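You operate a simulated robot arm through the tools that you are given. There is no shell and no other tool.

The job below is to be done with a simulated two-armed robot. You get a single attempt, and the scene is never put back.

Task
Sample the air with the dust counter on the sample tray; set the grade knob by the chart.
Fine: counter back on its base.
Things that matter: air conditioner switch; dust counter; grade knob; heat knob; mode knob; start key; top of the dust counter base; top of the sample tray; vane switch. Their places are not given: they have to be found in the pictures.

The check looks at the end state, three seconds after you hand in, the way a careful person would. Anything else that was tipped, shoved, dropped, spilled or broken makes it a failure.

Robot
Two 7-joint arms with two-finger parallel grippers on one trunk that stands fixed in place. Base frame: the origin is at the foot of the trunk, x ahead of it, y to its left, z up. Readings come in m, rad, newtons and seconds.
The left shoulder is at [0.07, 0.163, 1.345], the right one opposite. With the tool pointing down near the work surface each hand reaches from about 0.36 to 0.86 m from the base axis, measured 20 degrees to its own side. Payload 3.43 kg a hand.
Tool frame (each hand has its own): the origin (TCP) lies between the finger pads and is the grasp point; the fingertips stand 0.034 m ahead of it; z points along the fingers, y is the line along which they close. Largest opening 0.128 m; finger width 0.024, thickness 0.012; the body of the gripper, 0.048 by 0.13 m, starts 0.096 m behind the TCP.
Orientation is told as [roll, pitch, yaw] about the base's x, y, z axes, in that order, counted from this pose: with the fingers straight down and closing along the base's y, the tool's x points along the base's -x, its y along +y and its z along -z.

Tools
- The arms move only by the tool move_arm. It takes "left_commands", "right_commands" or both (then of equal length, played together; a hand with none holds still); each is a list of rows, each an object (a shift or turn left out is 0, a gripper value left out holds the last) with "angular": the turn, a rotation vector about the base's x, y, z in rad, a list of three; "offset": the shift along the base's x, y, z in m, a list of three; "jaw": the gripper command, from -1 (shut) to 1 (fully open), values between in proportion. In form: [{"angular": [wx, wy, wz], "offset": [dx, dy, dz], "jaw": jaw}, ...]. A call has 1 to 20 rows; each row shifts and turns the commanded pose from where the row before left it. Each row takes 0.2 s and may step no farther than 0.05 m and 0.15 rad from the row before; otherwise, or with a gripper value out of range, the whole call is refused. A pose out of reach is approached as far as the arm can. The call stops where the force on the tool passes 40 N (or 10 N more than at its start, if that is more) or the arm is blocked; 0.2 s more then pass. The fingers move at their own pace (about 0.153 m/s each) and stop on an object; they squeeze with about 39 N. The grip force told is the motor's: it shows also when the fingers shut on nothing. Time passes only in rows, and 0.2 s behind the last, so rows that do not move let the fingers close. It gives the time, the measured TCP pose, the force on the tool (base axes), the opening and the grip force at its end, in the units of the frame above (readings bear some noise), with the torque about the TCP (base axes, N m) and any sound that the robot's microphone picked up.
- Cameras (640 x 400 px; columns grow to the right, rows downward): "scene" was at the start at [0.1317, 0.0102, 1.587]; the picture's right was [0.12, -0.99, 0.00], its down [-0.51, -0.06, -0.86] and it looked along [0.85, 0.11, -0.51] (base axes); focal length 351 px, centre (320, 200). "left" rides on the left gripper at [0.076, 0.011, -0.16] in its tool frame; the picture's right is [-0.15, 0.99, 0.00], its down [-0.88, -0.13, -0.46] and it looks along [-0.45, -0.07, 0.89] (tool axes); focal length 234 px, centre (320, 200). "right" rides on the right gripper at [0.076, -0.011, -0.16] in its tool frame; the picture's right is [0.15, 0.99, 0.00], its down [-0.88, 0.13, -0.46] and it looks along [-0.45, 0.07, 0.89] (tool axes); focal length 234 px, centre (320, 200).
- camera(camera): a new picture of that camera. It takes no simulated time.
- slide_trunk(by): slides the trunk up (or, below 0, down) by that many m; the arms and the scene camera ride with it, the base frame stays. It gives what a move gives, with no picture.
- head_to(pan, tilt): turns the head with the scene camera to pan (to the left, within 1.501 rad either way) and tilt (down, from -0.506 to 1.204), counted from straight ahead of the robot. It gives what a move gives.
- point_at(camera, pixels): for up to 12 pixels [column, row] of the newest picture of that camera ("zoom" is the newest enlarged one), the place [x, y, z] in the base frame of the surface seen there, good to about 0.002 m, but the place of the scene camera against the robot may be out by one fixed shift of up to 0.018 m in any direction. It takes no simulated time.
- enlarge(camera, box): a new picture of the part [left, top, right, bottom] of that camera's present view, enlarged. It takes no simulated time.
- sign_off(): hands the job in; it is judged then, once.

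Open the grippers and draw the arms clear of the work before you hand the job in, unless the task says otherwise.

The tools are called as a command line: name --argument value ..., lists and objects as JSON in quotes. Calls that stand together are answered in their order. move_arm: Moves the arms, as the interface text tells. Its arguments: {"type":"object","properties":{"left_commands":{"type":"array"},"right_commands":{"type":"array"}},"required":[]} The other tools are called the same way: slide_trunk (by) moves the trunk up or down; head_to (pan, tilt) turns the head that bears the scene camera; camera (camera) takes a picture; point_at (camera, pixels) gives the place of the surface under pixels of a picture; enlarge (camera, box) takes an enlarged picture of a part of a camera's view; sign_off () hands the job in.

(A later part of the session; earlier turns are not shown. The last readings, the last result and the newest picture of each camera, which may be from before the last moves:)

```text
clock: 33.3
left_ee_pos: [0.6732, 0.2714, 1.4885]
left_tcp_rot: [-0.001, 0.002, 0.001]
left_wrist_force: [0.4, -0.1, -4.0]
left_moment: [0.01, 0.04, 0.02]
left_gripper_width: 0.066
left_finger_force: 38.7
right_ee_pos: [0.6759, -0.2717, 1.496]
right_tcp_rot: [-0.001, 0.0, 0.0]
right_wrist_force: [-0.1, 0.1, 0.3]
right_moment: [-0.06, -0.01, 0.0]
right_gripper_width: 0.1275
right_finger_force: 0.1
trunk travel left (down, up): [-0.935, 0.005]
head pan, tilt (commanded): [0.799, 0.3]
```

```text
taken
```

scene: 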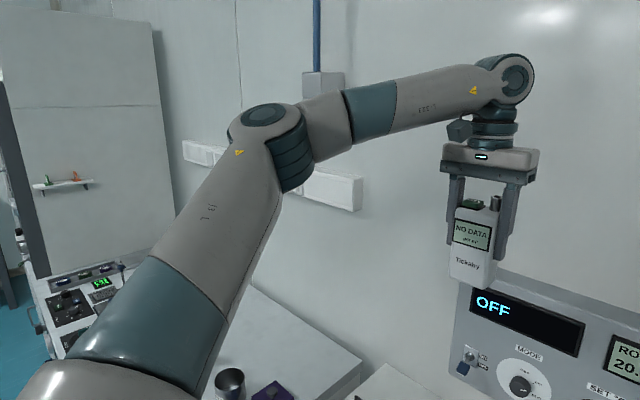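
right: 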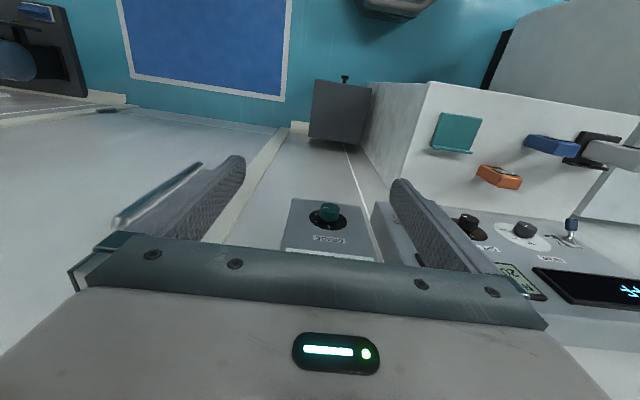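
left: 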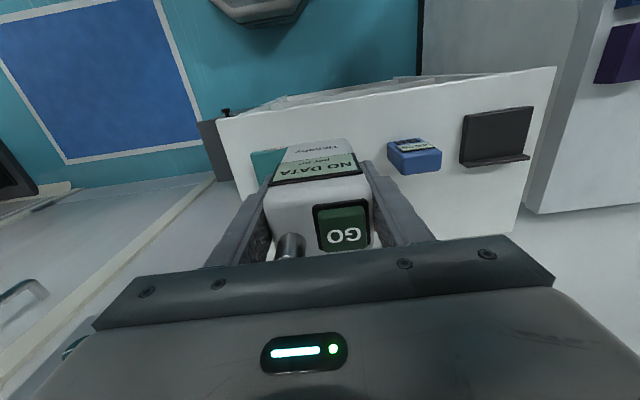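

Reached without limit. Now move in along -y at this height to y≈0.09.

move_arm --left_commands '[{"offset": [0, -0.03, 0]}, {"offset": [0, -0.03, 0]}, {"offset": [0, -0.03, 0]}, {"offset": [0, -0.03, 0]}, {"offset": [0, -0.03, 0]}, {"offset": [0, -0.03, 0]}, {}]'

camera --camera "scene"

```text
clock: 34.9
left_ee_pos: [0.6418, 0.2189, 1.4725]
left_tcp_rot: [0.0, 0.002, 0.0]
left_wrist_force: [-0.1, -0.5, -4.9]
left_moment: [0.0, 0.02, 0.0]
left_gripper_width: 0.0659
left_finger_force: 38.9
left hand out of reach, approached as far as the arm can: row 1, 2, 3, 4, 5, 6
right_ee_pos: [0.6748, -0.2739, 1.4959]
right_tcp_rot: [-0.001, 0.001, 0.001]
right_wrist_force: [-0.4, 0.2, 0.1]
right_moment: [0.0, 0.0, 0.03]
right_gripper_width: 0.128
right_finger_force: 0.1
trunk travel left (down, up): [-0.935, 0.005]
head pan, tilt (commanded): [0.799, 0.3]
```

```text
taken
```

scene: 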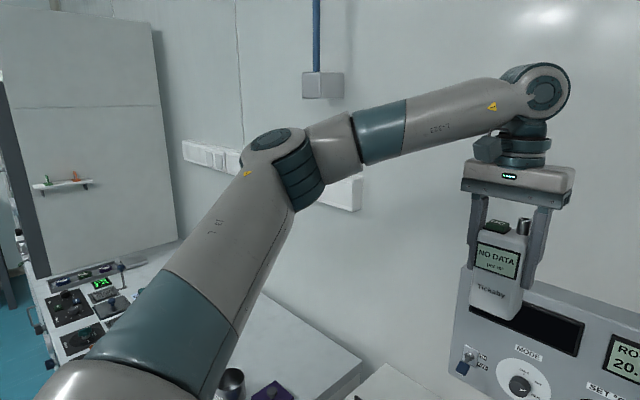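

Blocked again at y≈0.22. I measure the current elbow/upper-arm points for comparison.

point_at --camera "scene" --pixels '[[268, 138], [300, 180], [545, 90], [380, 130], [210, 240], [150, 320]]'

head_to --pan 1.3 --tilt 0.7

camera --camera "scene"

head_to --pan -1.3 --tilt 0.7

camera --camera "scene"

```text
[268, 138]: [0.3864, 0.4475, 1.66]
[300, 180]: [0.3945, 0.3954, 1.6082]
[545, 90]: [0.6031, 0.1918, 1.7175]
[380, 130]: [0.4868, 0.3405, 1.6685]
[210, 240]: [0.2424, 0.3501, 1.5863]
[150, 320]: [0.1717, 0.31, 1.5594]
```

```text
clock: 35.9
left_ee_pos: [0.6423, 0.2195, 1.472]
left_tcp_rot: [0.001, 0.001, 0.0]
left_wrist_force: [0.0, -0.8, -4.7]
left_moment: [-0.01, 0.03, 0.01]
left_gripper_width: 0.0656
left_finger_force: 39.5
right_ee_pos: [0.6758, -0.2726, 1.4958]
right_tcp_rot: [-0.001, 0.001, 0.0]
right_wrist_force: [0.2, -0.6, -0.4]
right_moment: [0.01, 0.0, 0.01]
right_gripper_width: 0.1282
right_finger_force: 0.0
trunk travel left (down, up): [-0.935, 0.005]
head pan, tilt (commanded): [1.3, 0.7]
```

```text
taken
```

scene: 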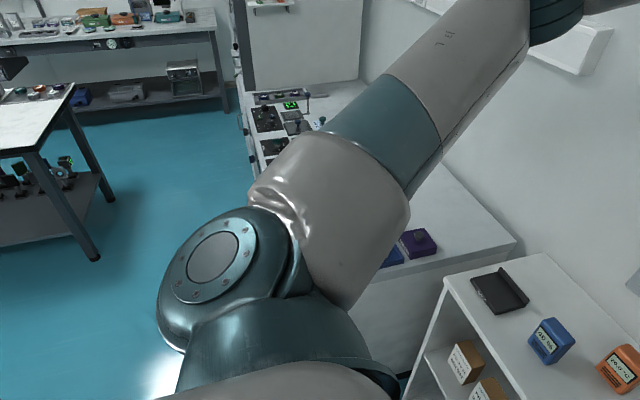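

```text
clock: 38.2
left_ee_pos: [0.6411, 0.2194, 1.4733]
left_tcp_rot: [-0.001, -0.001, -0.001]
left_wrist_force: [0.8, 0.4, -5.0]
left_moment: [0.02, 0.01, 0.01]
left_gripper_width: 0.0655
left_finger_force: 39.0
right_ee_pos: [0.6759, -0.2727, 1.4949]
right_tcp_rot: [-0.001, 0.0, 0.0]
right_wrist_force: [0.0, -0.6, 0.5]
right_moment: [-0.04, 0.0, 0.0]
right_gripper_width: 0.1282
right_finger_force: 0.0
trunk travel left (down, up): [-0.935, 0.005]
head pan, tilt (commanded): [-1.3, 0.7]
```

```text
taken
```

scene: 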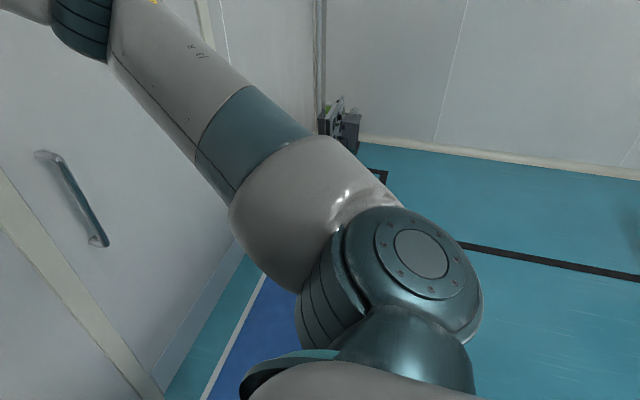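

To understand the left shoulder, I move the left hand outward to y≈0.45 and observe whether the upper arm follows.

move_arm --left_commands '[{"offset": [0, 0.04, 0]}, {"offset": [0, 0.04, 0]}, {"offset": [0, 0.04, 0]}, {"offset": [0, 0.04, 0]}, {"offset": [0, 0.04, 0]}, {"offset": [0, 0.04, 0]}, {}]'

head_to --pan 0.9 --tilt 0.3

camera --camera "scene"

```text
clock: 39.8
left_ee_pos: [0.6425, 0.4597, 1.4755]
left_tcp_rot: [0.0, 0.001, -0.001]
left_wrist_force: [0.1, 0.9, -4.4]
left_moment: [0.02, 0.03, 0.0]
left_gripper_width: 0.0656
left_finger_force: 38.8
right_ee_pos: [0.6758, -0.2741, 1.4953]
right_tcp_rot: [-0.002, 0.002, 0.001]
right_wrist_force: [-0.4, -0.4, -0.1]
right_moment: [0.01, -0.01, -0.02]
right_gripper_width: 0.1282
right_finger_force: 0.0
trunk travel left (down, up): [-0.935, 0.005]
head pan, tilt (commanded): [-1.3, 0.7]
```

```text
clock: 41.9
left_ee_pos: [0.6425, 0.4595, 1.4732]
left_tcp_rot: [0.001, -0.001, 0.001]
left_wrist_force: [-0.5, -0.3, -6.0]
left_moment: [-0.02, -0.02, 0.0]
left_gripper_width: 0.0658
left_finger_force: 38.7
right_ee_pos: [0.6746, -0.2728, 1.4958]
right_tcp_rot: [0.0, 0.001, 0.001]
right_wrist_force: [-0.8, -0.3, -0.6]
right_moment: [0.02, 0.0, 0.02]
right_gripper_width: 0.1282
right_finger_force: 0.0
trunk travel left (down, up): [-0.935, 0.005]
head pan, tilt (commanded): [0.901, 0.3]
```

```text
taken
```

scene: 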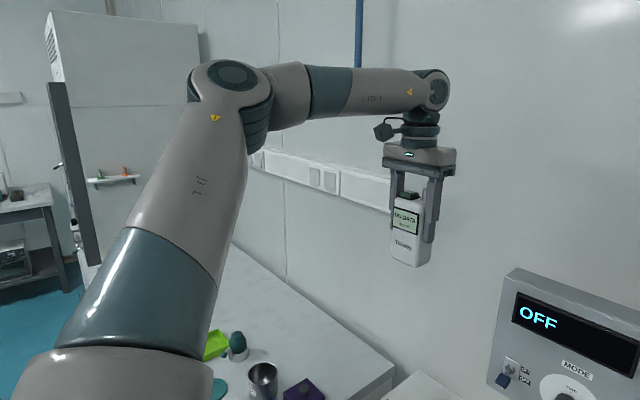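

The upper arm moved. I measure it again.

point_at --camera "scene" --pixels '[[232, 75], [255, 130], [437, 90], [330, 92], [200, 190], [150, 280]]'

```text
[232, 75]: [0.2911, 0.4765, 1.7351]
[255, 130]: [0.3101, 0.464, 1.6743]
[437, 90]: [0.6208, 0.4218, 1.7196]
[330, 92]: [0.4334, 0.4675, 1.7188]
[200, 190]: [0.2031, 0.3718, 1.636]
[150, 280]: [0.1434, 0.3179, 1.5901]
```

My geometry check suggests the forearm-roll joint (J5) is what's limiting; pitching the tool forward should relieve it. I test in the air: pitch the fingers 0.45 rad forward while moving inward.

move_arm --left_commands '[{"angular": [0, -0.15, 0], "offset": [0, -0.03, -0.02]}, {"angular": [0, -0.15, 0], "offset": [0, -0.03, -0.02]}, {"angular": [0, -0.15, 0], "offset": [0, -0.03, -0.02]}, {"offset": [0, -0.04, -0.02]}, {"offset": [0, -0.04, -0.02]}, {"offset": [0, -0.04, -0.02]}, {"offset": [0, -0.04, -0.02]}, {"offset": [0, -0.04, -0.02]}, {"offset": [0, -0.04, -0.02]}, {"offset": [0, -0.04, -0.02]}, {}]'

camera --camera "scene"

```text
clock: 44.3
left_ee_pos: [0.6243, 0.1404, 1.2884]
left_tcp_rot: [-0.003, -0.451, 0.0]
left_wrist_force: [0.9, -0.2, -4.4]
left_moment: [0.01, 0.08, 0.03]
left_gripper_width: 0.0658
left_finger_force: 40.0
left hand out of reach, approached as far as the arm can: row 9, 10
right_ee_pos: [0.6746, -0.273, 1.4958]
right_tcp_rot: [0.0, 0.0, 0.001]
right_wrist_force: [0.2, -0.1, 0.1]
right_moment: [-0.01, -0.04, -0.01]
right_gripper_width: 0.1281
right_finger_force: 0.0
trunk travel left (down, up): [-0.935, 0.005]
head pan, tilt (commanded): [0.901, 0.3]
```

```text
taken
```

scene: 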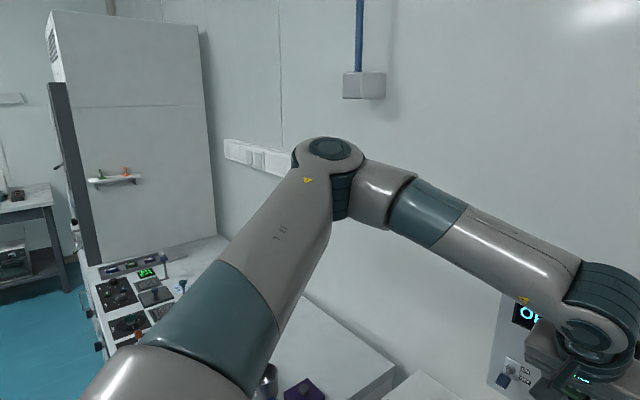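

Pitching by 0.45 gained reach (now 0.624,0.140,1.288). I test a steeper pitch (-0.9 total) and moving further to the tray's column.

move_arm --left_commands '[{"angular": [0, -0.15, 0]}, {"angular": [0, -0.15, 0]}, {"angular": [0, -0.15, 0]}, {"offset": [0.02, -0.03, 0]}, {"offset": [0.02, -0.03, 0]}, {"offset": [0, 0, -0.03]}, {"offset": [0, 0, -0.03]}, {}]'

camera --camera "scene"

```text
clock: 46.1
left_ee_pos: [0.6515, 0.1638, 1.2682]
left_tcp_rot: [-0.003, -0.9, 0.002]
left_wrist_force: [0.2, 0.1, -5.3]
left_moment: [0.01, 0.09, 0.01]
left_gripper_width: 0.0659
left_finger_force: 39.3
left hand out of reach, approached as far as the arm can: row 3, 4, 5, 6, 7
right_ee_pos: [0.6753, -0.2748, 1.4957]
right_tcp_rot: [0.0, -0.001, 0.0]
right_wrist_force: [-0.2, -0.3, 0.2]
right_moment: [0.01, -0.03, -0.01]
right_gripper_width: 0.1277
right_finger_force: 0.0
trunk travel left (down, up): [-0.935, 0.005]
head pan, tilt (commanded): [0.901, 0.3]
```

```text
taken
```

scene: 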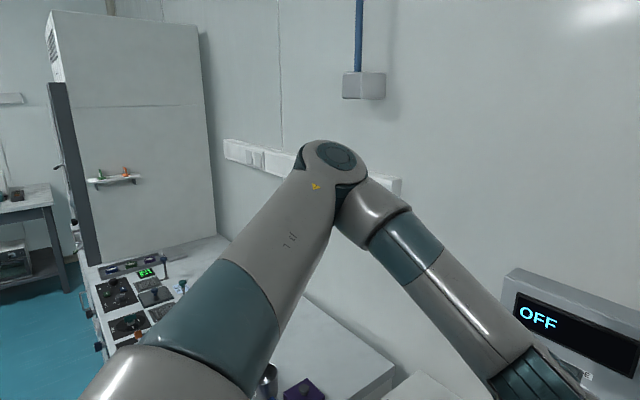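

Still limited, with the upper arm stuck at the same spot: the left shoulder is in a limited branch, while the right arm isn't. Plan: relay the counter — left sets it on the free table area, right carries it to the tray. First I return the left hand outward and upright.

move_arm --left_commands '[{"angular": [0, 0.15, 0], "offset": [-0.005, 0.04, 0.01]}, {"angular": [0, 0.15, 0], "offset": [-0.005, 0.04, 0.01]}, {"angular": [0, 0.15, 0], "offset": [-0.005, 0.04, 0.01]}, {"angular": [0, 0.15, 0], "offset": [-0.005, 0.04, 0.01]}, {"angular": [0, 0.15, 0], "offset": [-0.005, 0.04, 0.01]}, {"angular": [0, 0.15, 0], "offset": [-0.005, 0.04, 0.01]}, {"offset": [0, 0.04, 0.01]}, {"offset": [0, 0.04, 0.01]}, {}]'

head_to --pan 0.2 --tilt 0.75

camera --camera "scene"

```text
clock: 48.1
left_ee_pos: [0.6241, 0.4836, 1.3472]
left_tcp_rot: [0.0, 0.001, 0.0]
left_wrist_force: [0.1, 0.2, -4.8]
left_moment: [0.05, 0.04, -0.01]
left_gripper_width: 0.066
left_finger_force: 38.5
right_ee_pos: [0.6759, -0.2739, 1.4946]
right_tcp_rot: [0.001, 0.001, 0.002]
right_wrist_force: [0.1, -0.9, -1.0]
right_moment: [0.01, 0.0, 0.0]
right_gripper_width: 0.1279
right_finger_force: 0.1
trunk travel left (down, up): [-0.935, 0.005]
head pan, tilt (commanded): [0.901, 0.3]
```

```text
clock: 49.1
left_ee_pos: [0.6231, 0.4846, 1.346]
left_tcp_rot: [-0.002, 0.001, 0.0]
left_wrist_force: [-0.1, 1.2, -5.1]
left_moment: [-0.02, 0.04, 0.01]
left_gripper_width: 0.0659
left_finger_force: 38.4
right_ee_pos: [0.6754, -0.2722, 1.4963]
right_tcp_rot: [0.0, 0.0, 0.0]
right_wrist_force: [-0.8, 0.3, 0.3]
right_moment: [0.0, -0.01, 0.03]
right_gripper_width: 0.1283
right_finger_force: 0.1
trunk travel left (down, up): [-0.935, 0.005]
head pan, tilt (commanded): [0.201, 0.75]
```

```text
taken
```

scene: 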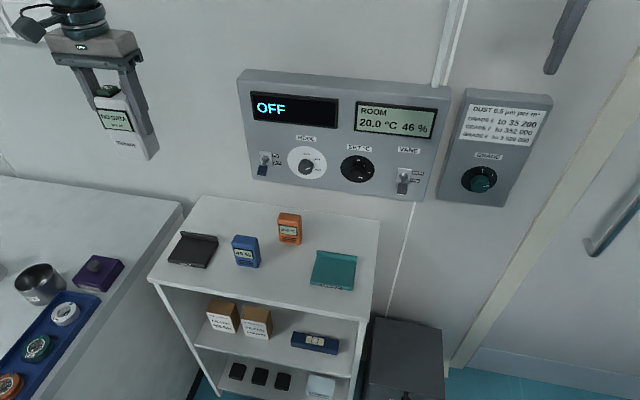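

Good overview. I measure the table's front edge and the blue/orange boxes to find a free setting-down spot.

enlarge --camera "scene" --box '[140, 190, 390, 330]'

point_at --camera "scene" --pixels '[[156, 276], [250, 297], [360, 317], [205, 200], [376, 222], [232, 240], [235, 264], [258, 266], [255, 240], [280, 240], [300, 243], [275, 275]]'

```text
2.56 times, centred on (265, 260) of scene
```

zoom: 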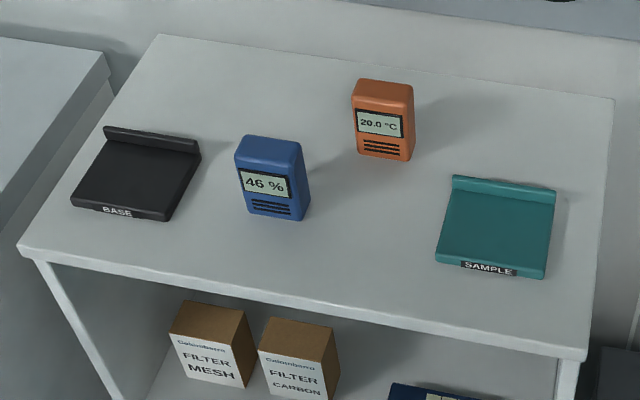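

```text
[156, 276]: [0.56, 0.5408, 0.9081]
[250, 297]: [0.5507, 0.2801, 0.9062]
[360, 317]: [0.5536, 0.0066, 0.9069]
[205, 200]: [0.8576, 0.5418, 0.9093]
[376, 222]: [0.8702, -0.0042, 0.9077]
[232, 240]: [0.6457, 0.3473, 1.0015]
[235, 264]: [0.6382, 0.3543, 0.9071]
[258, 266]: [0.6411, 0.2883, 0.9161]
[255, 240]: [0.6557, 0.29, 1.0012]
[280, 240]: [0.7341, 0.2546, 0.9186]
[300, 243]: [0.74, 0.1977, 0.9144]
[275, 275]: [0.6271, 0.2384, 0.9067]
```

The free spot S ≈ (0.605, 0.235) lies in front of the blue box and left of the tray. I test whether the right arm can reach over there in the air, while the left waits at y≈0.48.

move_arm --right_commands '[{"offset": [-0.006, 0.042, -0.018]}, {"offset": [-0.006, 0.042, -0.018]}, {"offset": [-0.006, 0.042, -0.018]}, {"offset": [-0.006, 0.042, -0.018]}, {"offset": [-0.006, 0.042, -0.018]}, {"offset": [-0.006, 0.042, -0.018]}, {"offset": [-0.006, 0.042, -0.018]}, {"offset": [-0.006, 0.042, -0.018]}, {"offset": [-0.006, 0.042, -0.018]}, {"offset": [-0.006, 0.042, -0.018]}, {"offset": [-0.006, 0.042, -0.018]}, {"offset": [-0.006, 0.042, -0.018]}, {}]'

camera --camera "scene"

```text
clock: 51.9
left_ee_pos: [0.6237, 0.4832, 1.3464]
left_tcp_rot: [0.001, 0.001, -0.001]
left_wrist_force: [0.1, -1.0, -4.6]
left_moment: [0.01, 0.0, 0.01]
left_gripper_width: 0.0659
left_finger_force: 39.2
right_ee_pos: [0.602, 0.2298, 1.2792]
right_tcp_rot: [0.0, 0.0, 0.001]
right_wrist_force: [0.2, -0.3, 0.2]
right_moment: [0.01, 0.0, 0.0]
right_gripper_width: 0.1283
right_finger_force: 0.0
trunk travel left (down, up): [-0.935, 0.005]
head pan, tilt (commanded): [0.201, 0.75]
```

```text
taken
```

scene: 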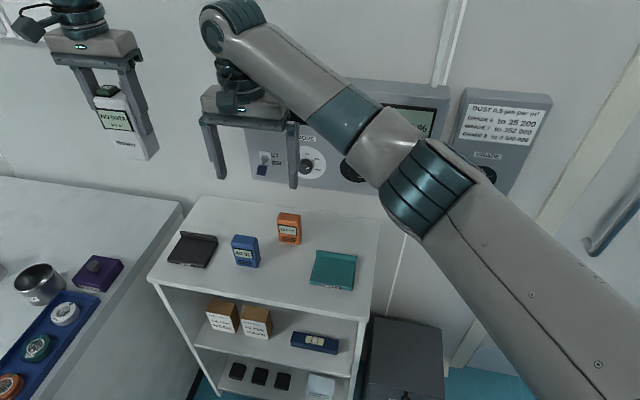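

The right arm reaches (0.602,0.230) with ease. I bring it back out, and raise the left a bit before lowering the trunk.

move_arm --right_commands '[{"offset": [0.006, -0.042, 0.018]}, {"offset": [0.006, -0.042, 0.018]}, {"offset": [0.006, -0.042, 0.018]}, {"offset": [0.006, -0.042, 0.018]}, {"offset": [0.006, -0.042, 0.018]}, {"offset": [0.006, -0.042, 0.018]}, {"offset": [0.006, -0.042, 0.018]}, {"offset": [0.006, -0.042, 0.018]}, {"offset": [0.006, -0.042, 0.018]}, {"offset": [0.006, -0.042, 0.018]}, {"offset": [0.006, -0.042, 0.018]}, {"offset": [0.006, -0.042, 0.018]}, {}]' --left_commands '[{"offset": [0, 0, 0.03]}, {"offset": [0, 0, 0.03]}, {"offset": [0, 0, 0.03]}, {}, {}, {}, {}, {}, {}, {}, {}, {}, {}]'

slide_trunk --by -0.255

camera --camera "scene"

```text
clock: 54.7
left_ee_pos: [0.6222, 0.484, 1.4379]
left_tcp_rot: [0.0, 0.002, 0.002]
left_wrist_force: [0.6, -0.1, -5.5]
left_moment: [-0.06, 0.01, 0.03]
left_gripper_width: 0.0656
left_finger_force: 39.6
right_ee_pos: [0.6745, -0.2742, 1.4975]
right_tcp_rot: [0.001, 0.002, 0.002]
right_wrist_force: [-1.0, -0.5, 0.2]
right_moment: [0.01, 0.02, -0.01]
right_gripper_width: 0.128
right_finger_force: 0.1
trunk travel left (down, up): [-0.935, 0.005]
head pan, tilt (commanded): [0.201, 0.75]
```

```text
clock: 57.4
left_ee_pos: [0.6229, 0.4839, 1.1819]
left_tcp_rot: [0.001, 0.0, 0.0]
left_wrist_force: [0.8, 0.3, -4.9]
left_moment: [0.01, 0.04, -0.03]
left_gripper_width: 0.0656
left_finger_force: 38.7
right_ee_pos: [0.674, -0.2731, 1.2412]
right_tcp_rot: [-0.001, -0.001, -0.001]
right_wrist_force: [0.1, 0.1, 0.2]
right_moment: [-0.01, 0.01, -0.02]
right_gripper_width: 0.1279
right_finger_force: 0.1
trunk travel left (down, up): [-0.68, 0.26]
head pan, tilt (commanded): [0.201, 0.75]
```

```text
taken
```

scene: 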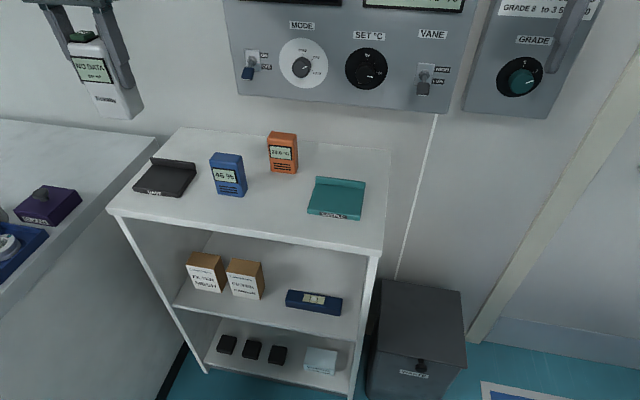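

Trunk lowered. Now the left carries the counter toward S (0.605,0.235), staying at z≈1.18.

move_arm --left_commands '[{"offset": [-0.003, -0.04, 0]}, {"offset": [-0.003, -0.04, 0]}, {"offset": [-0.003, -0.04, 0]}, {"offset": [-0.003, -0.04, 0]}, {"offset": [-0.003, -0.04, 0]}, {"offset": [-0.003, -0.039, 0]}, {}]'

camera --camera "scene"

camera --camera "left"

```text
clock: 59.0
left_ee_pos: [0.6022, 0.2436, 1.183]
left_tcp_rot: [0.0, 0.0, -0.001]
left_wrist_force: [-0.2, 0.2, -4.7]
left_moment: [-0.04, 0.01, 0.03]
left_gripper_width: 0.0657
left_finger_force: 38.9
right_ee_pos: [0.6744, -0.2744, 1.242]
right_tcp_rot: [0.001, 0.001, -0.001]
right_wrist_force: [-0.1, 0.2, 0.0]
right_moment: [0.0, 0.0, -0.03]
right_gripper_width: 0.1282
right_finger_force: 0.0
trunk travel left (down, up): [-0.68, 0.26]
head pan, tilt (commanded): [0.201, 0.75]
```

```text
taken
```

scene: 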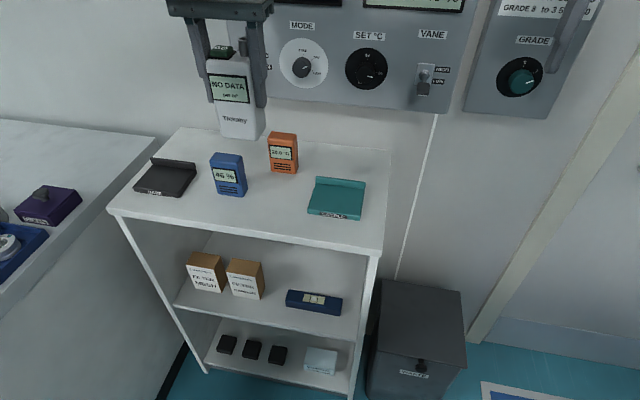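

```text
taken
```

left: 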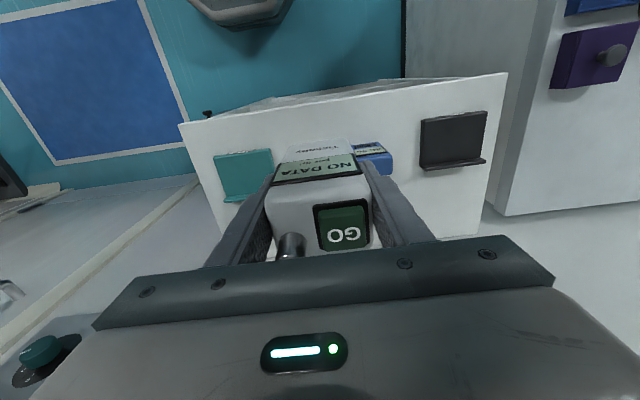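

No reach problem here. I lower the counter at S toward the table: first to just above contact.

move_arm --left_commands '[{"offset": [0, -0.003, -0.04]}, {"offset": [0, 0, -0.04]}, {"offset": [0, 0, -0.04]}, {"offset": [0, 0, -0.04]}, {"offset": [0, 0, -0.015]}, {"offset": [0, 0, -0.005]}, {}]'

camera --camera "scene"

```text
clock: 60.6
left_ee_pos: [0.6042, 0.2422, 1.0034]
left_tcp_rot: [0.0, -0.002, -0.002]
left_wrist_force: [0.0, -0.7, -4.7]
left_moment: [0.02, -0.02, -0.01]
left_gripper_width: 0.0661
left_finger_force: 39.4
right_ee_pos: [0.6746, -0.2738, 1.2426]
right_tcp_rot: [0.0, 0.0, 0.0]
right_wrist_force: [1.0, 0.8, 0.5]
right_moment: [-0.03, -0.02, 0.01]
right_gripper_width: 0.1279
right_finger_force: 0.0
trunk travel left (down, up): [-0.68, 0.26]
head pan, tilt (commanded): [0.201, 0.75]
```

```text
taken
```

scene: 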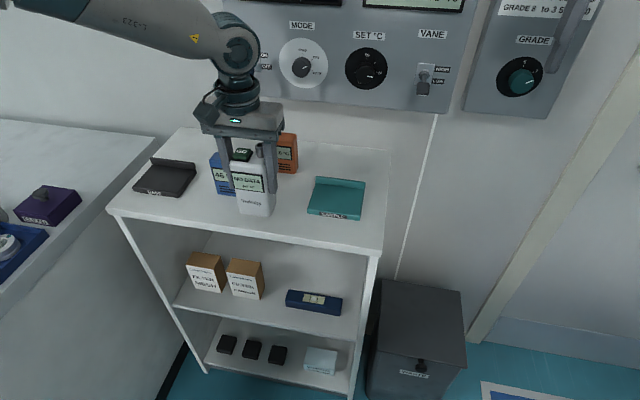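

The counter is ~16 mm above the table. I lower gently in small steps to contact.

move_arm --left_commands '[{"offset": [0, 0, -0.008]}, {"offset": [0, 0, -0.004]}, {"offset": [0, 0, -0.002]}, {"offset": [0, 0, -0.001]}, {}]'

```text
clock: 61.8
left_ee_pos: [0.604, 0.2428, 0.9892]
left_tcp_rot: [0.0, -0.007, 0.002]
left_wrist_force: [1.9, 2.8, 13.5]
left_moment: [0.46, -0.73, 0.06]
left_gripper_width: 0.0657
left_finger_force: 38.9
right_ee_pos: [0.6733, -0.2756, 1.2429]
right_tcp_rot: [-0.001, 0.001, -0.001]
right_wrist_force: [-0.5, 0.0, 0.1]
right_moment: [-0.03, -0.02, 0.02]
right_gripper_width: 0.1279
right_finger_force: 0.0
trunk travel left (down, up): [-0.68, 0.26]
head pan, tilt (commanded): [0.201, 0.75]
```

Contact made (+13.5 N). I ease 1 mm and open the fingers to about 0.09 m.

move_arm --left_commands '[{"offset": [0, 0, 0.001]}, {"jaw": 0.05}, {"jaw": 0.15}, {"jaw": 0.3}, {"jaw": 0.4}, {}]'

camera --camera "left"

camera --camera "scene"

```text
clock: 63.2
left_ee_pos: [0.6035, 0.2421, 0.9893]
left_tcp_rot: [0.001, 0.0, 0.0]
left_wrist_force: [1.2, 0.4, 0.3]
left_moment: [0.02, -0.01, -0.01]
left_gripper_width: 0.0895
left_finger_force: 0.1
right_ee_pos: [0.6749, -0.2746, 1.2425]
right_tcp_rot: [0.0, 0.001, 0.0]
right_wrist_force: [0.6, -0.1, 0.0]
right_moment: [0.02, 0.02, 0.0]
right_gripper_width: 0.128
right_finger_force: 0.0
trunk travel left (down, up): [-0.68, 0.26]
head pan, tilt (commanded): [0.201, 0.75]
```

```text
taken
```

left: 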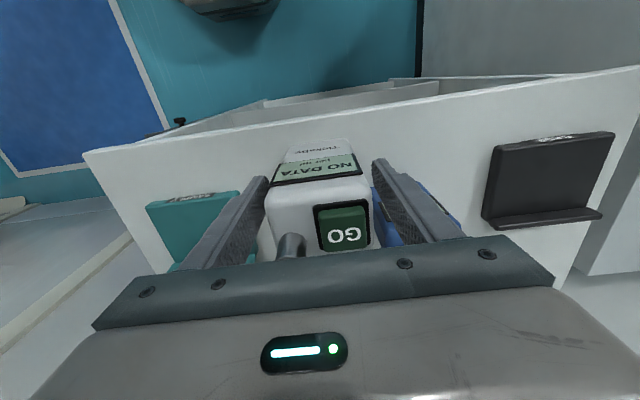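

```text
taken
```

scene: 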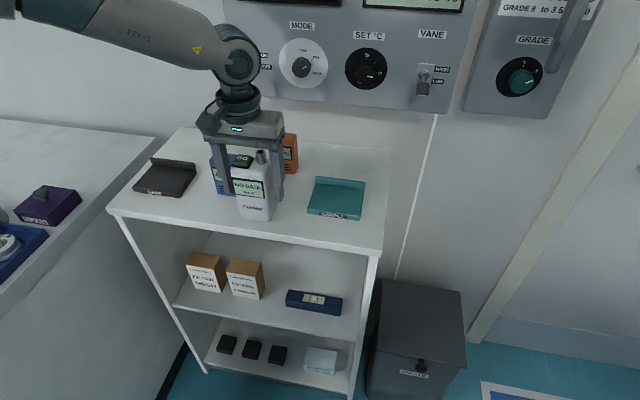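

The counter stands on its own. I raise the left hand straight up and move it out to the left.

move_arm --left_commands '[{"offset": [0, 0, 0.03]}, {"offset": [0, 0, 0.04]}, {"offset": [0, 0, 0.04]}, {"offset": [0, 0, 0.04]}, {"offset": [0, 0, 0.04]}, {"offset": [0, 0.03, 0.03]}, {"offset": [-0.01, 0.04, 0.02]}, {"offset": [-0.01, 0.045, 0.01]}, {"offset": [-0.01, 0.045, 0]}, {"offset": [-0.01, 0.045, 0]}, {"offset": [-0.01, 0.045, 0]}, {"offset": [-0.01, 0.045, 0]}, {}]'

camera --camera "scene"

camera --camera "right"

```text
clock: 66.0
left_ee_pos: [0.5456, 0.5378, 1.2392]
left_tcp_rot: [0.001, 0.0, 0.001]
left_wrist_force: [-0.9, -0.3, -0.1]
left_moment: [0.01, -0.01, 0.0]
left_gripper_width: 0.0895
left_finger_force: 0.0
right_ee_pos: [0.6744, -0.2755, 1.2405]
right_tcp_rot: [0.001, 0.0, -0.001]
right_wrist_force: [-0.1, -0.3, -0.4]
right_moment: [-0.02, 0.0, 0.03]
right_gripper_width: 0.1278
right_finger_force: 0.0
trunk travel left (down, up): [-0.68, 0.26]
head pan, tilt (commanded): [0.201, 0.75]
```

```text
taken
```

scene: 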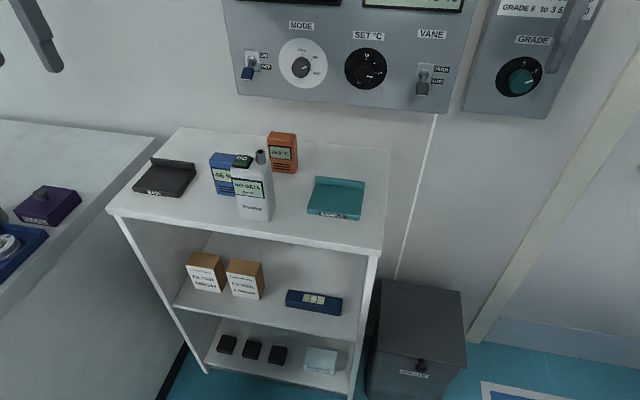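

```text
taken
```

right: 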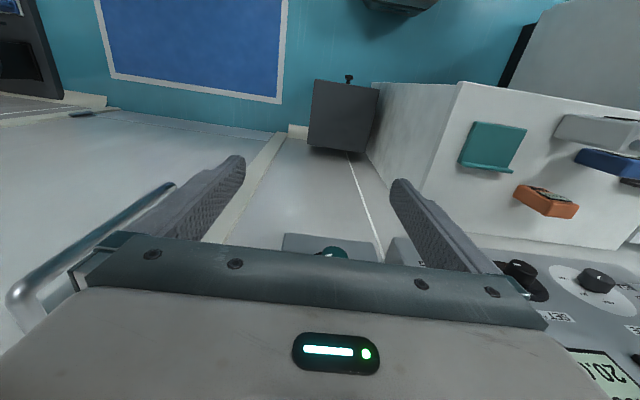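

The counter stands free at S. Now I bring the right hand over S at z≈1.24.

move_arm --right_commands '[{"offset": [-0.006, 0.043, 0], "jaw": 0.7}, {"offset": [-0.006, 0.043, 0]}, {"offset": [-0.006, 0.043, 0]}, {"offset": [-0.006, 0.043, 0]}, {"offset": [-0.006, 0.043, 0]}, {"offset": [-0.006, 0.043, 0]}, {"offset": [-0.006, 0.043, 0]}, {"offset": [-0.006, 0.043, 0]}, {"offset": [-0.006, 0.043, 0]}, {"offset": [-0.006, 0.043, 0]}, {"offset": [-0.006, 0.043, 0]}, {"offset": [-0.005, 0.043, 0]}, {}, {}]'

camera --camera "right"

camera --camera "scene"

```text
clock: 69.0
left_ee_pos: [0.5446, 0.5404, 1.2378]
left_tcp_rot: [-0.002, 0.0, 0.001]
left_wrist_force: [-0.6, -0.3, -0.5]
left_moment: [-0.02, 0.03, -0.01]
left_gripper_width: 0.0895
left_finger_force: 0.2
right_ee_pos: [0.5982, 0.2182, 1.2452]
right_tcp_rot: [0.001, -0.001, 0.0]
right_wrist_force: [-0.8, 0.2, 0.4]
right_moment: [0.01, 0.0, -0.02]
right_gripper_width: 0.1086
right_finger_force: 0.0
right hand out of reach, approached as far as the arm can: row 12
trunk travel left (down, up): [-0.68, 0.26]
head pan, tilt (commanded): [0.201, 0.75]
```

```text
taken
```

right: 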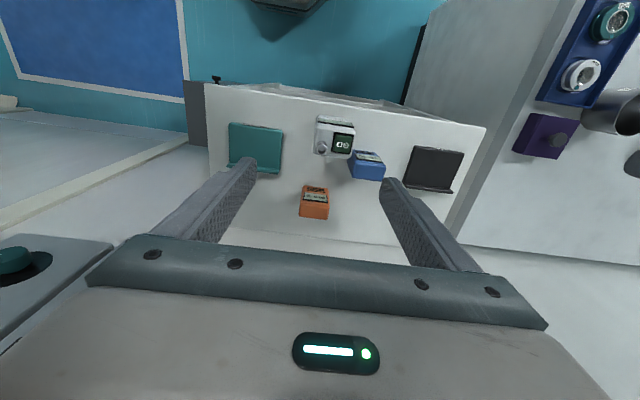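

```text
taken
```

scene: 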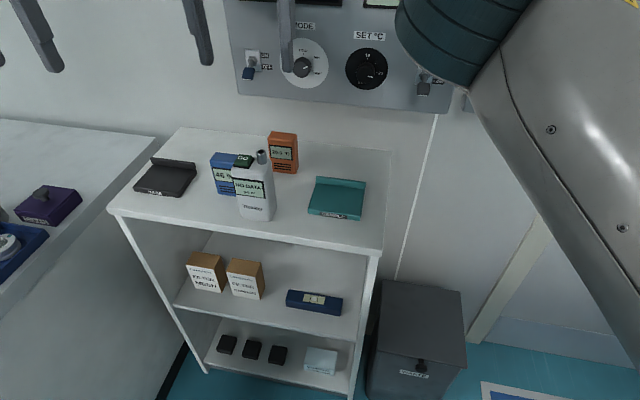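

Slight reach limit at this height; lower relative heights worked before. I lower to z≈1.16 then move to the counter's y.

move_arm --right_commands '[{"offset": [0, 0, -0.04]}, {"offset": [0, 0, -0.04]}, {"offset": [0.005, 0.024, 0]}, {}, {}]'

camera --camera "right"

```text
clock: 70.2
left_ee_pos: [0.5448, 0.5394, 1.2393]
left_tcp_rot: [-0.001, 0.0, -0.001]
left_wrist_force: [-0.5, -0.6, 0.4]
left_moment: [-0.02, -0.01, -0.01]
left_gripper_width: 0.0897
left_finger_force: 0.1
right_ee_pos: [0.6037, 0.2416, 1.1632]
right_tcp_rot: [0.0, -0.001, -0.002]
right_wrist_force: [0.5, 0.2, -0.2]
right_moment: [0.01, -0.02, -0.01]
right_gripper_width: 0.1089
right_finger_force: 0.1
trunk travel left (down, up): [-0.68, 0.26]
head pan, tilt (commanded): [0.201, 0.75]
```

```text
taken
```

right: 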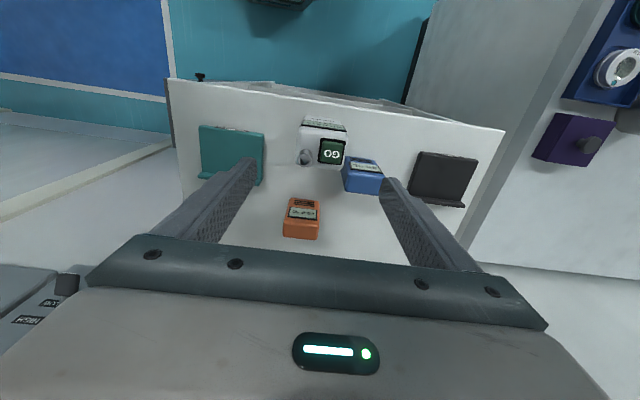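

Reached (0.604,0.242,1.163). I enlarge the right view and measure the counter, and the tray corners too.

enlarge --camera "right" --box '[280, 105, 370, 175]'

point_at --camera "right" --pixels '[[330, 152], [299, 137], [345, 142], [305, 156], [300, 162], [342, 165], [203, 130], [263, 136], [204, 172], [260, 178], [232, 150], [236, 170]]'

```text
5.71 times, centred on (325, 140) of right
```

zoom: 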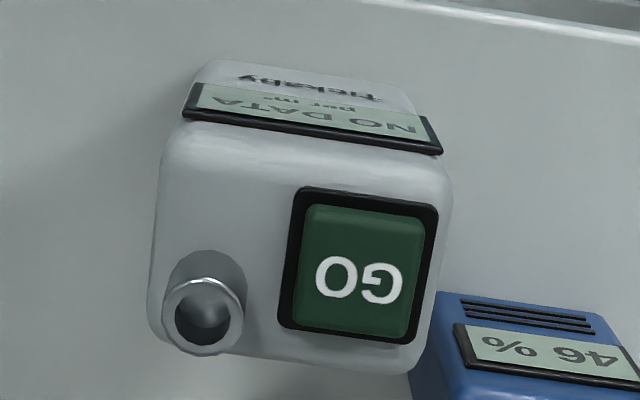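

```text
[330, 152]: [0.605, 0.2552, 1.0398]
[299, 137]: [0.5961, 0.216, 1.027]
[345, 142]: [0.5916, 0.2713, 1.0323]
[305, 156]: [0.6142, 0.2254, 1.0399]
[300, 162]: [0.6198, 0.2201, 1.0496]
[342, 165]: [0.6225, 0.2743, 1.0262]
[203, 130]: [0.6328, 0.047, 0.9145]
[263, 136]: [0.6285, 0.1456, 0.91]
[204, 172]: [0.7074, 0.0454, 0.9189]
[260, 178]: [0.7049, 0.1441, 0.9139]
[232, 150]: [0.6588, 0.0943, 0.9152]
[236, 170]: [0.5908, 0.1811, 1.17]
```

The counter centre is ≈(0.604,0.242), GO at (0.605,0.255,1.040). I lower the right hand around it to TCP z≈0.99.

move_arm --right_commands '[{"offset": [0, 0, -0.04], "jaw": 0.6}, {"offset": [0, 0, -0.04]}, {"offset": [0, 0, -0.04]}, {"offset": [0, 0, -0.03]}, {"offset": [0, 0, -0.022]}, {}, {}]'

camera --camera "right"

camera --camera "scene"

```text
clock: 71.8
left_ee_pos: [0.5448, 0.539, 1.2387]
left_tcp_rot: [0.0, 0.001, 0.0]
left_wrist_force: [-0.9, 0.2, -0.2]
left_moment: [0.01, 0.0, 0.0]
left_gripper_width: 0.0897
left_finger_force: 0.0
right_ee_pos: [0.6028, 0.2414, 0.9919]
right_tcp_rot: [0.002, 0.001, 0.0]
right_wrist_force: [1.3, -0.5, 0.2]
right_moment: [0.02, -0.01, 0.01]
right_gripper_width: 0.1026
right_finger_force: 0.2
trunk travel left (down, up): [-0.68, 0.26]
head pan, tilt (commanded): [0.201, 0.75]
```

```text
taken
```

right: 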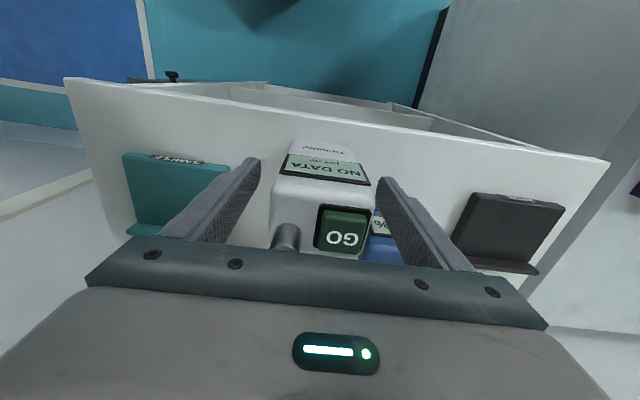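

```text
taken
```

scene: 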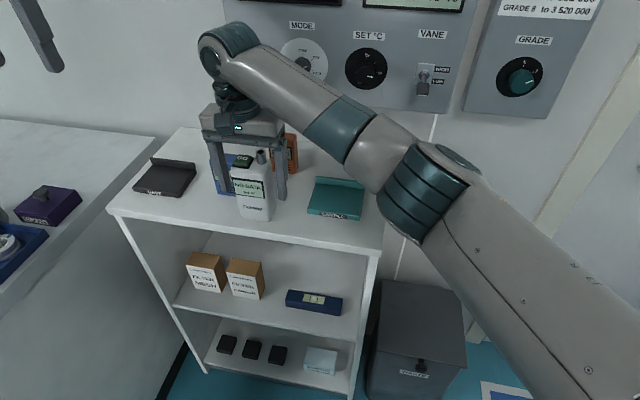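

The fingers straddle the counter. I close the right gripper, then check before lifting.

move_arm --right_commands '[{"jaw": 0.2}, {"jaw": 0.05}, {"jaw": -0.1}, {"jaw": -0.3}, {"jaw": -0.4}, {}]'

```text
clock: 73.2
left_ee_pos: [0.5442, 0.5396, 1.2389]
left_tcp_rot: [0.001, 0.001, 0.0]
left_wrist_force: [-0.3, 0.3, 0.4]
left_moment: [0.02, -0.01, 0.04]
left_gripper_width: 0.0896
left_finger_force: 0.0
right_ee_pos: [0.6013, 0.2411, 0.9927]
right_tcp_rot: [0.0, 0.0, 0.0]
right_wrist_force: [0.3, 1.2, 1.2]
right_moment: [0.08, 0.08, 0.01]
right_gripper_width: 0.0657
right_finger_force: 38.6
trunk travel left (down, up): [-0.68, 0.26]
head pan, tilt (commanded): [0.201, 0.75]
```

Gripped (0.0657 m, 38.6 N). I lift 0.12 m and carry toward the tray at (0.662, 0.091).

move_arm --right_commands '[{"offset": [0, 0, 0.01]}, {"offset": [0, 0, 0.02]}, {"offset": [0, 0, 0.03]}, {"offset": [0, 0, 0.03]}, {"offset": [0, 0, 0.03]}, {"offset": [0.014, -0.037, 0]}, {"offset": [0.015, -0.038, 0]}, {"offset": [0.015, -0.038, 0]}, {"offset": [0.015, -0.0375, 0]}, {}, {}]'

camera --camera "right"

camera --camera "scene"

```text
clock: 75.6
left_ee_pos: [0.5449, 0.539, 1.2381]
left_tcp_rot: [-0.002, -0.001, 0.0]
left_wrist_force: [0.1, 0.5, 0.0]
left_moment: [-0.01, -0.04, 0.0]
left_gripper_width: 0.0899
left_finger_force: 0.1
right_ee_pos: [0.6632, 0.0915, 1.1096]
right_tcp_rot: [0.001, 0.001, -0.001]
right_wrist_force: [-0.1, -0.6, -4.0]
right_moment: [-0.02, 0.05, 0.04]
right_gripper_width: 0.0659
right_finger_force: 38.8
trunk travel left (down, up): [-0.68, 0.26]
head pan, tilt (commanded): [0.201, 0.75]
```

```text
taken
```

right: 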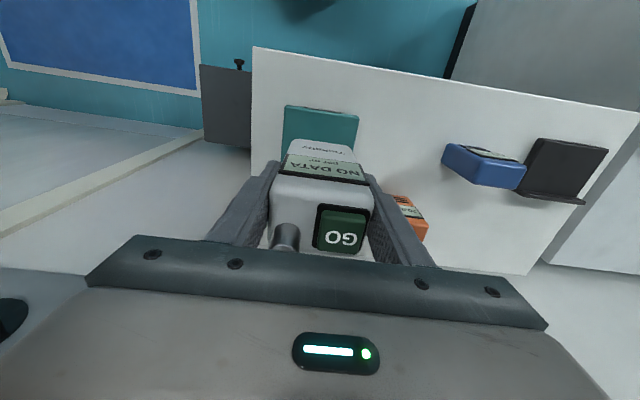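

```text
taken
```

scene: 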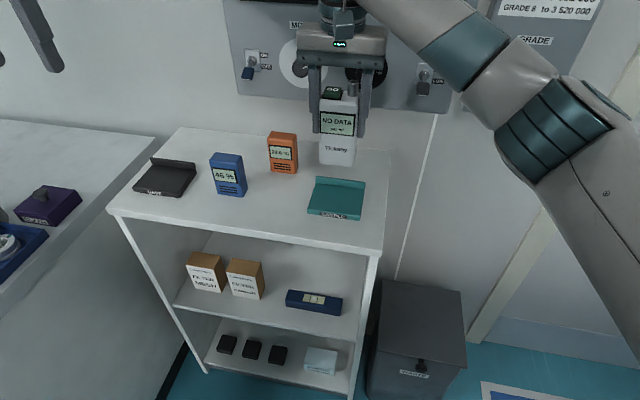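

I check tray edges from this view: front corners near (288,108) and (357,117).

point_at --camera "right" --pixels '[[289, 110], [355, 119], [285, 140], [357, 150], [322, 113], [342, 230], [285, 200], [362, 200]]'

point_at --camera "scene" --pixels '[[311, 208], [360, 215], [319, 185], [362, 190], [322, 158], [354, 162], [338, 200]]'

```text
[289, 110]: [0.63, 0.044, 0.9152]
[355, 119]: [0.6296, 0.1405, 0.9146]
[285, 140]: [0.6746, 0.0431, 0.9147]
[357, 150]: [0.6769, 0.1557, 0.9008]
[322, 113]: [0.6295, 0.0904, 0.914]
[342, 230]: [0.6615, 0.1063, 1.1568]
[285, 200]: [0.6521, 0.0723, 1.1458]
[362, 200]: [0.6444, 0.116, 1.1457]
```

```text
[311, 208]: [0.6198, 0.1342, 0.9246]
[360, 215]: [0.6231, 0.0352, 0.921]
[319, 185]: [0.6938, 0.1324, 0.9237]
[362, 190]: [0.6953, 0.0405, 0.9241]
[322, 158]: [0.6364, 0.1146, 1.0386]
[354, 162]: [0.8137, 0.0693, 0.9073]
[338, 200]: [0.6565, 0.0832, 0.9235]
```

Well aligned: counter centre y≈0.093 versus tray mid 0.092. I lower onto the tray, slowing at the end.

move_arm --right_commands '[{"offset": [0, 0, -0.03]}, {"offset": [0, 0, -0.03]}, {"offset": [0, 0, -0.02]}, {"offset": [0, 0, -0.01]}, {"offset": [0, 0, -0.006]}, {"offset": [0, 0, -0.003]}, {"offset": [0, 0, -0.002]}, {}]'

```text
clock: 77.4
left_ee_pos: [0.5456, 0.5395, 1.2386]
left_tcp_rot: [0.0, 0.0, 0.001]
left_wrist_force: [0.1, -0.1, 0.7]
left_moment: [-0.01, -0.02, 0.0]
left_gripper_width: 0.0898
left_finger_force: 0.1
right_ee_pos: [0.6632, 0.0917, 1.0099]
right_tcp_rot: [0.001, -0.001, 0.001]
right_wrist_force: [0.8, 0.3, -4.3]
right_moment: [0.01, 0.04, 0.01]
right_gripper_width: 0.0658
right_finger_force: 38.8
trunk travel left (down, up): [-0.68, 0.26]
head pan, tilt (commanded): [0.201, 0.75]
```

No contact yet (z force −4.3 N, z 1.0099). I go down in 1.5 mm steps.

move_arm --right_commands '[{"offset": [0, 0, -0.0015]}, {"offset": [0, 0, -0.0015]}, {}]'

```text
clock: 78.2
left_ee_pos: [0.5429, 0.5384, 1.239]
left_tcp_rot: [0.0, 0.001, 0.003]
left_wrist_force: [0.4, 0.6, -0.3]
left_moment: [0.02, -0.03, -0.01]
left_gripper_width: 0.0895
left_finger_force: 0.0
right_ee_pos: [0.6621, 0.0908, 1.0085]
right_tcp_rot: [0.0, -0.003, -0.001]
right_wrist_force: [5.0, 0.1, 9.4]
right_moment: [-0.38, -0.03, 0.12]
right_gripper_width: 0.0659
right_finger_force: 39.0
trunk travel left (down, up): [-0.68, 0.26]
head pan, tilt (commanded): [0.201, 0.75]
```

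Contact (+9.4 N). I open the right gripper and rise straight up.

move_arm --right_commands '[{"offset": [0, 0, 0.0005], "jaw": 0.05}, {"jaw": 0.15}, {"jaw": 0.3}, {"jaw": 0.45}, {}, {"offset": [0, 0, 0.03]}, {"offset": [0, 0, 0.04]}, {"offset": [0, 0, 0.04]}, {"offset": [0, 0, 0.04]}, {}]'

camera --camera "right"

camera --camera "scene"

```text
clock: 80.4
left_ee_pos: [0.544, 0.5375, 1.2389]
left_tcp_rot: [0.001, 0.0, -0.001]
left_wrist_force: [0.7, -0.4, 0.3]
left_moment: [-0.02, 0.04, -0.01]
left_gripper_width: 0.0898
left_finger_force: 0.0
right_ee_pos: [0.6633, 0.0919, 1.1549]
right_tcp_rot: [-0.001, -0.001, 0.001]
right_wrist_force: [0.3, -0.5, 0.4]
right_moment: [-0.01, 0.03, -0.02]
right_gripper_width: 0.0929
right_finger_force: 0.1
trunk travel left (down, up): [-0.68, 0.26]
head pan, tilt (commanded): [0.201, 0.75]
```

```text
taken
```

right: 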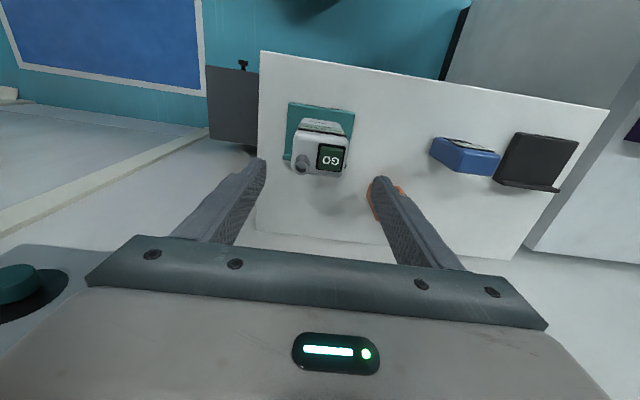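

```text
taken
```

scene: 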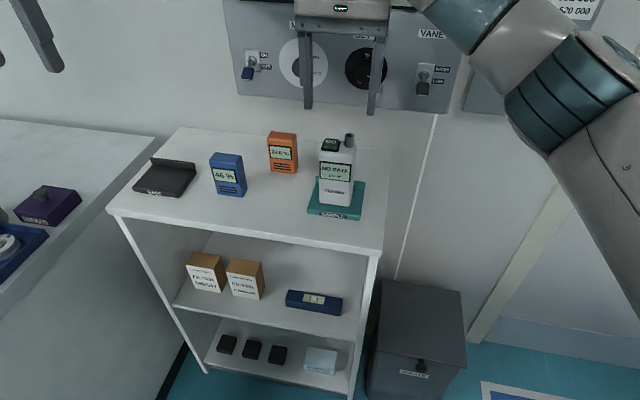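

The counter is on the tray. I measure the GO key and nozzle from the right camera before pressing.

enlarge --camera "right" --box '[280, 100, 370, 180]'

point_at --camera "right" --pixels '[[331, 157], [322, 148], [344, 150], [319, 167], [341, 169], [303, 162], [310, 150]]'

```text
5.00 times, centred on (325, 140) of right
```

zoom: 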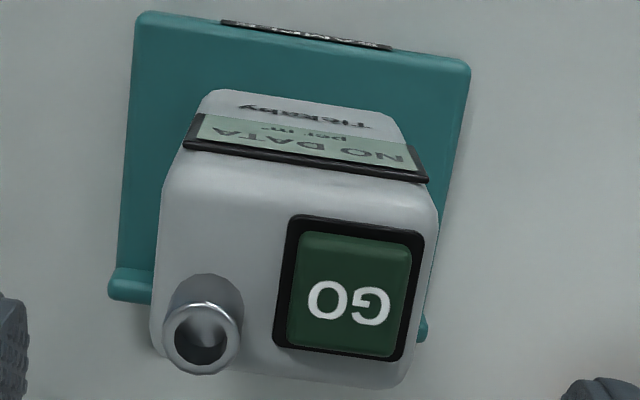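

```text
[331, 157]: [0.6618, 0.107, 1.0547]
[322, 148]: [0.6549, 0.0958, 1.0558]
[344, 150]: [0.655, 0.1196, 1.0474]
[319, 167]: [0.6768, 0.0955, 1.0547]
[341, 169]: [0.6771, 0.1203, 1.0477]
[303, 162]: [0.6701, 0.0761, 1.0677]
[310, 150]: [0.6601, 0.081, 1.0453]
```

GO's centre is ≈(0.664,0.107,1.055). I close the right fingers and position them above it (tips at ≈1.075).

move_arm --right_commands '[{"jaw": -1}, {}, {}, {"offset": [0.0007, 0.015, 0]}, {"offset": [0, 0, -0.03]}, {"offset": [0, 0, -0.015]}, {}]'

camera --camera "right"

enlarge --camera "scene" --box '[290, 60, 400, 230]'

```text
clock: 82.0
left_ee_pos: [0.5431, 0.5389, 1.239]
left_tcp_rot: [0.002, -0.003, 0.002]
left_wrist_force: [0.6, 0.4, 0.3]
left_moment: [-0.01, -0.04, 0.0]
left_gripper_width: 0.0897
left_finger_force: 0.0
right_ee_pos: [0.6635, 0.1072, 1.1128]
right_tcp_rot: [-0.001, 0.001, -0.001]
right_wrist_force: [-0.1, -0.2, -0.9]
right_moment: [-0.02, 0.01, 0.01]
right_gripper_width: 0.0
right_finger_force: 32.9
trunk travel left (down, up): [-0.68, 0.26]
head pan, tilt (commanded): [0.201, 0.75]
```

```text
taken
```

right: 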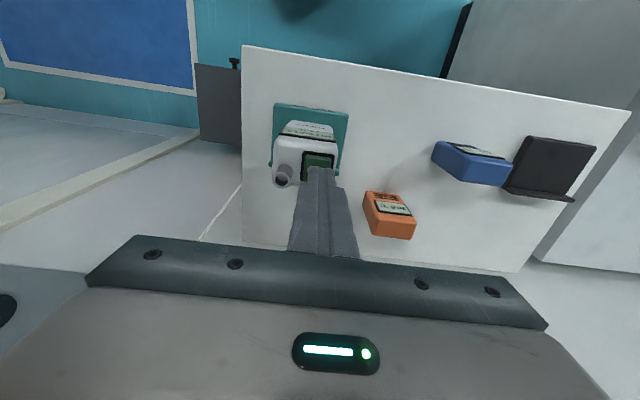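

```text
2.35 times, centred on (345, 145) of scene
```

zoom: 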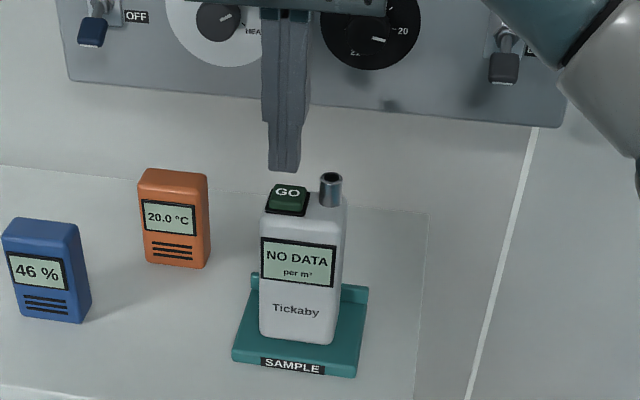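

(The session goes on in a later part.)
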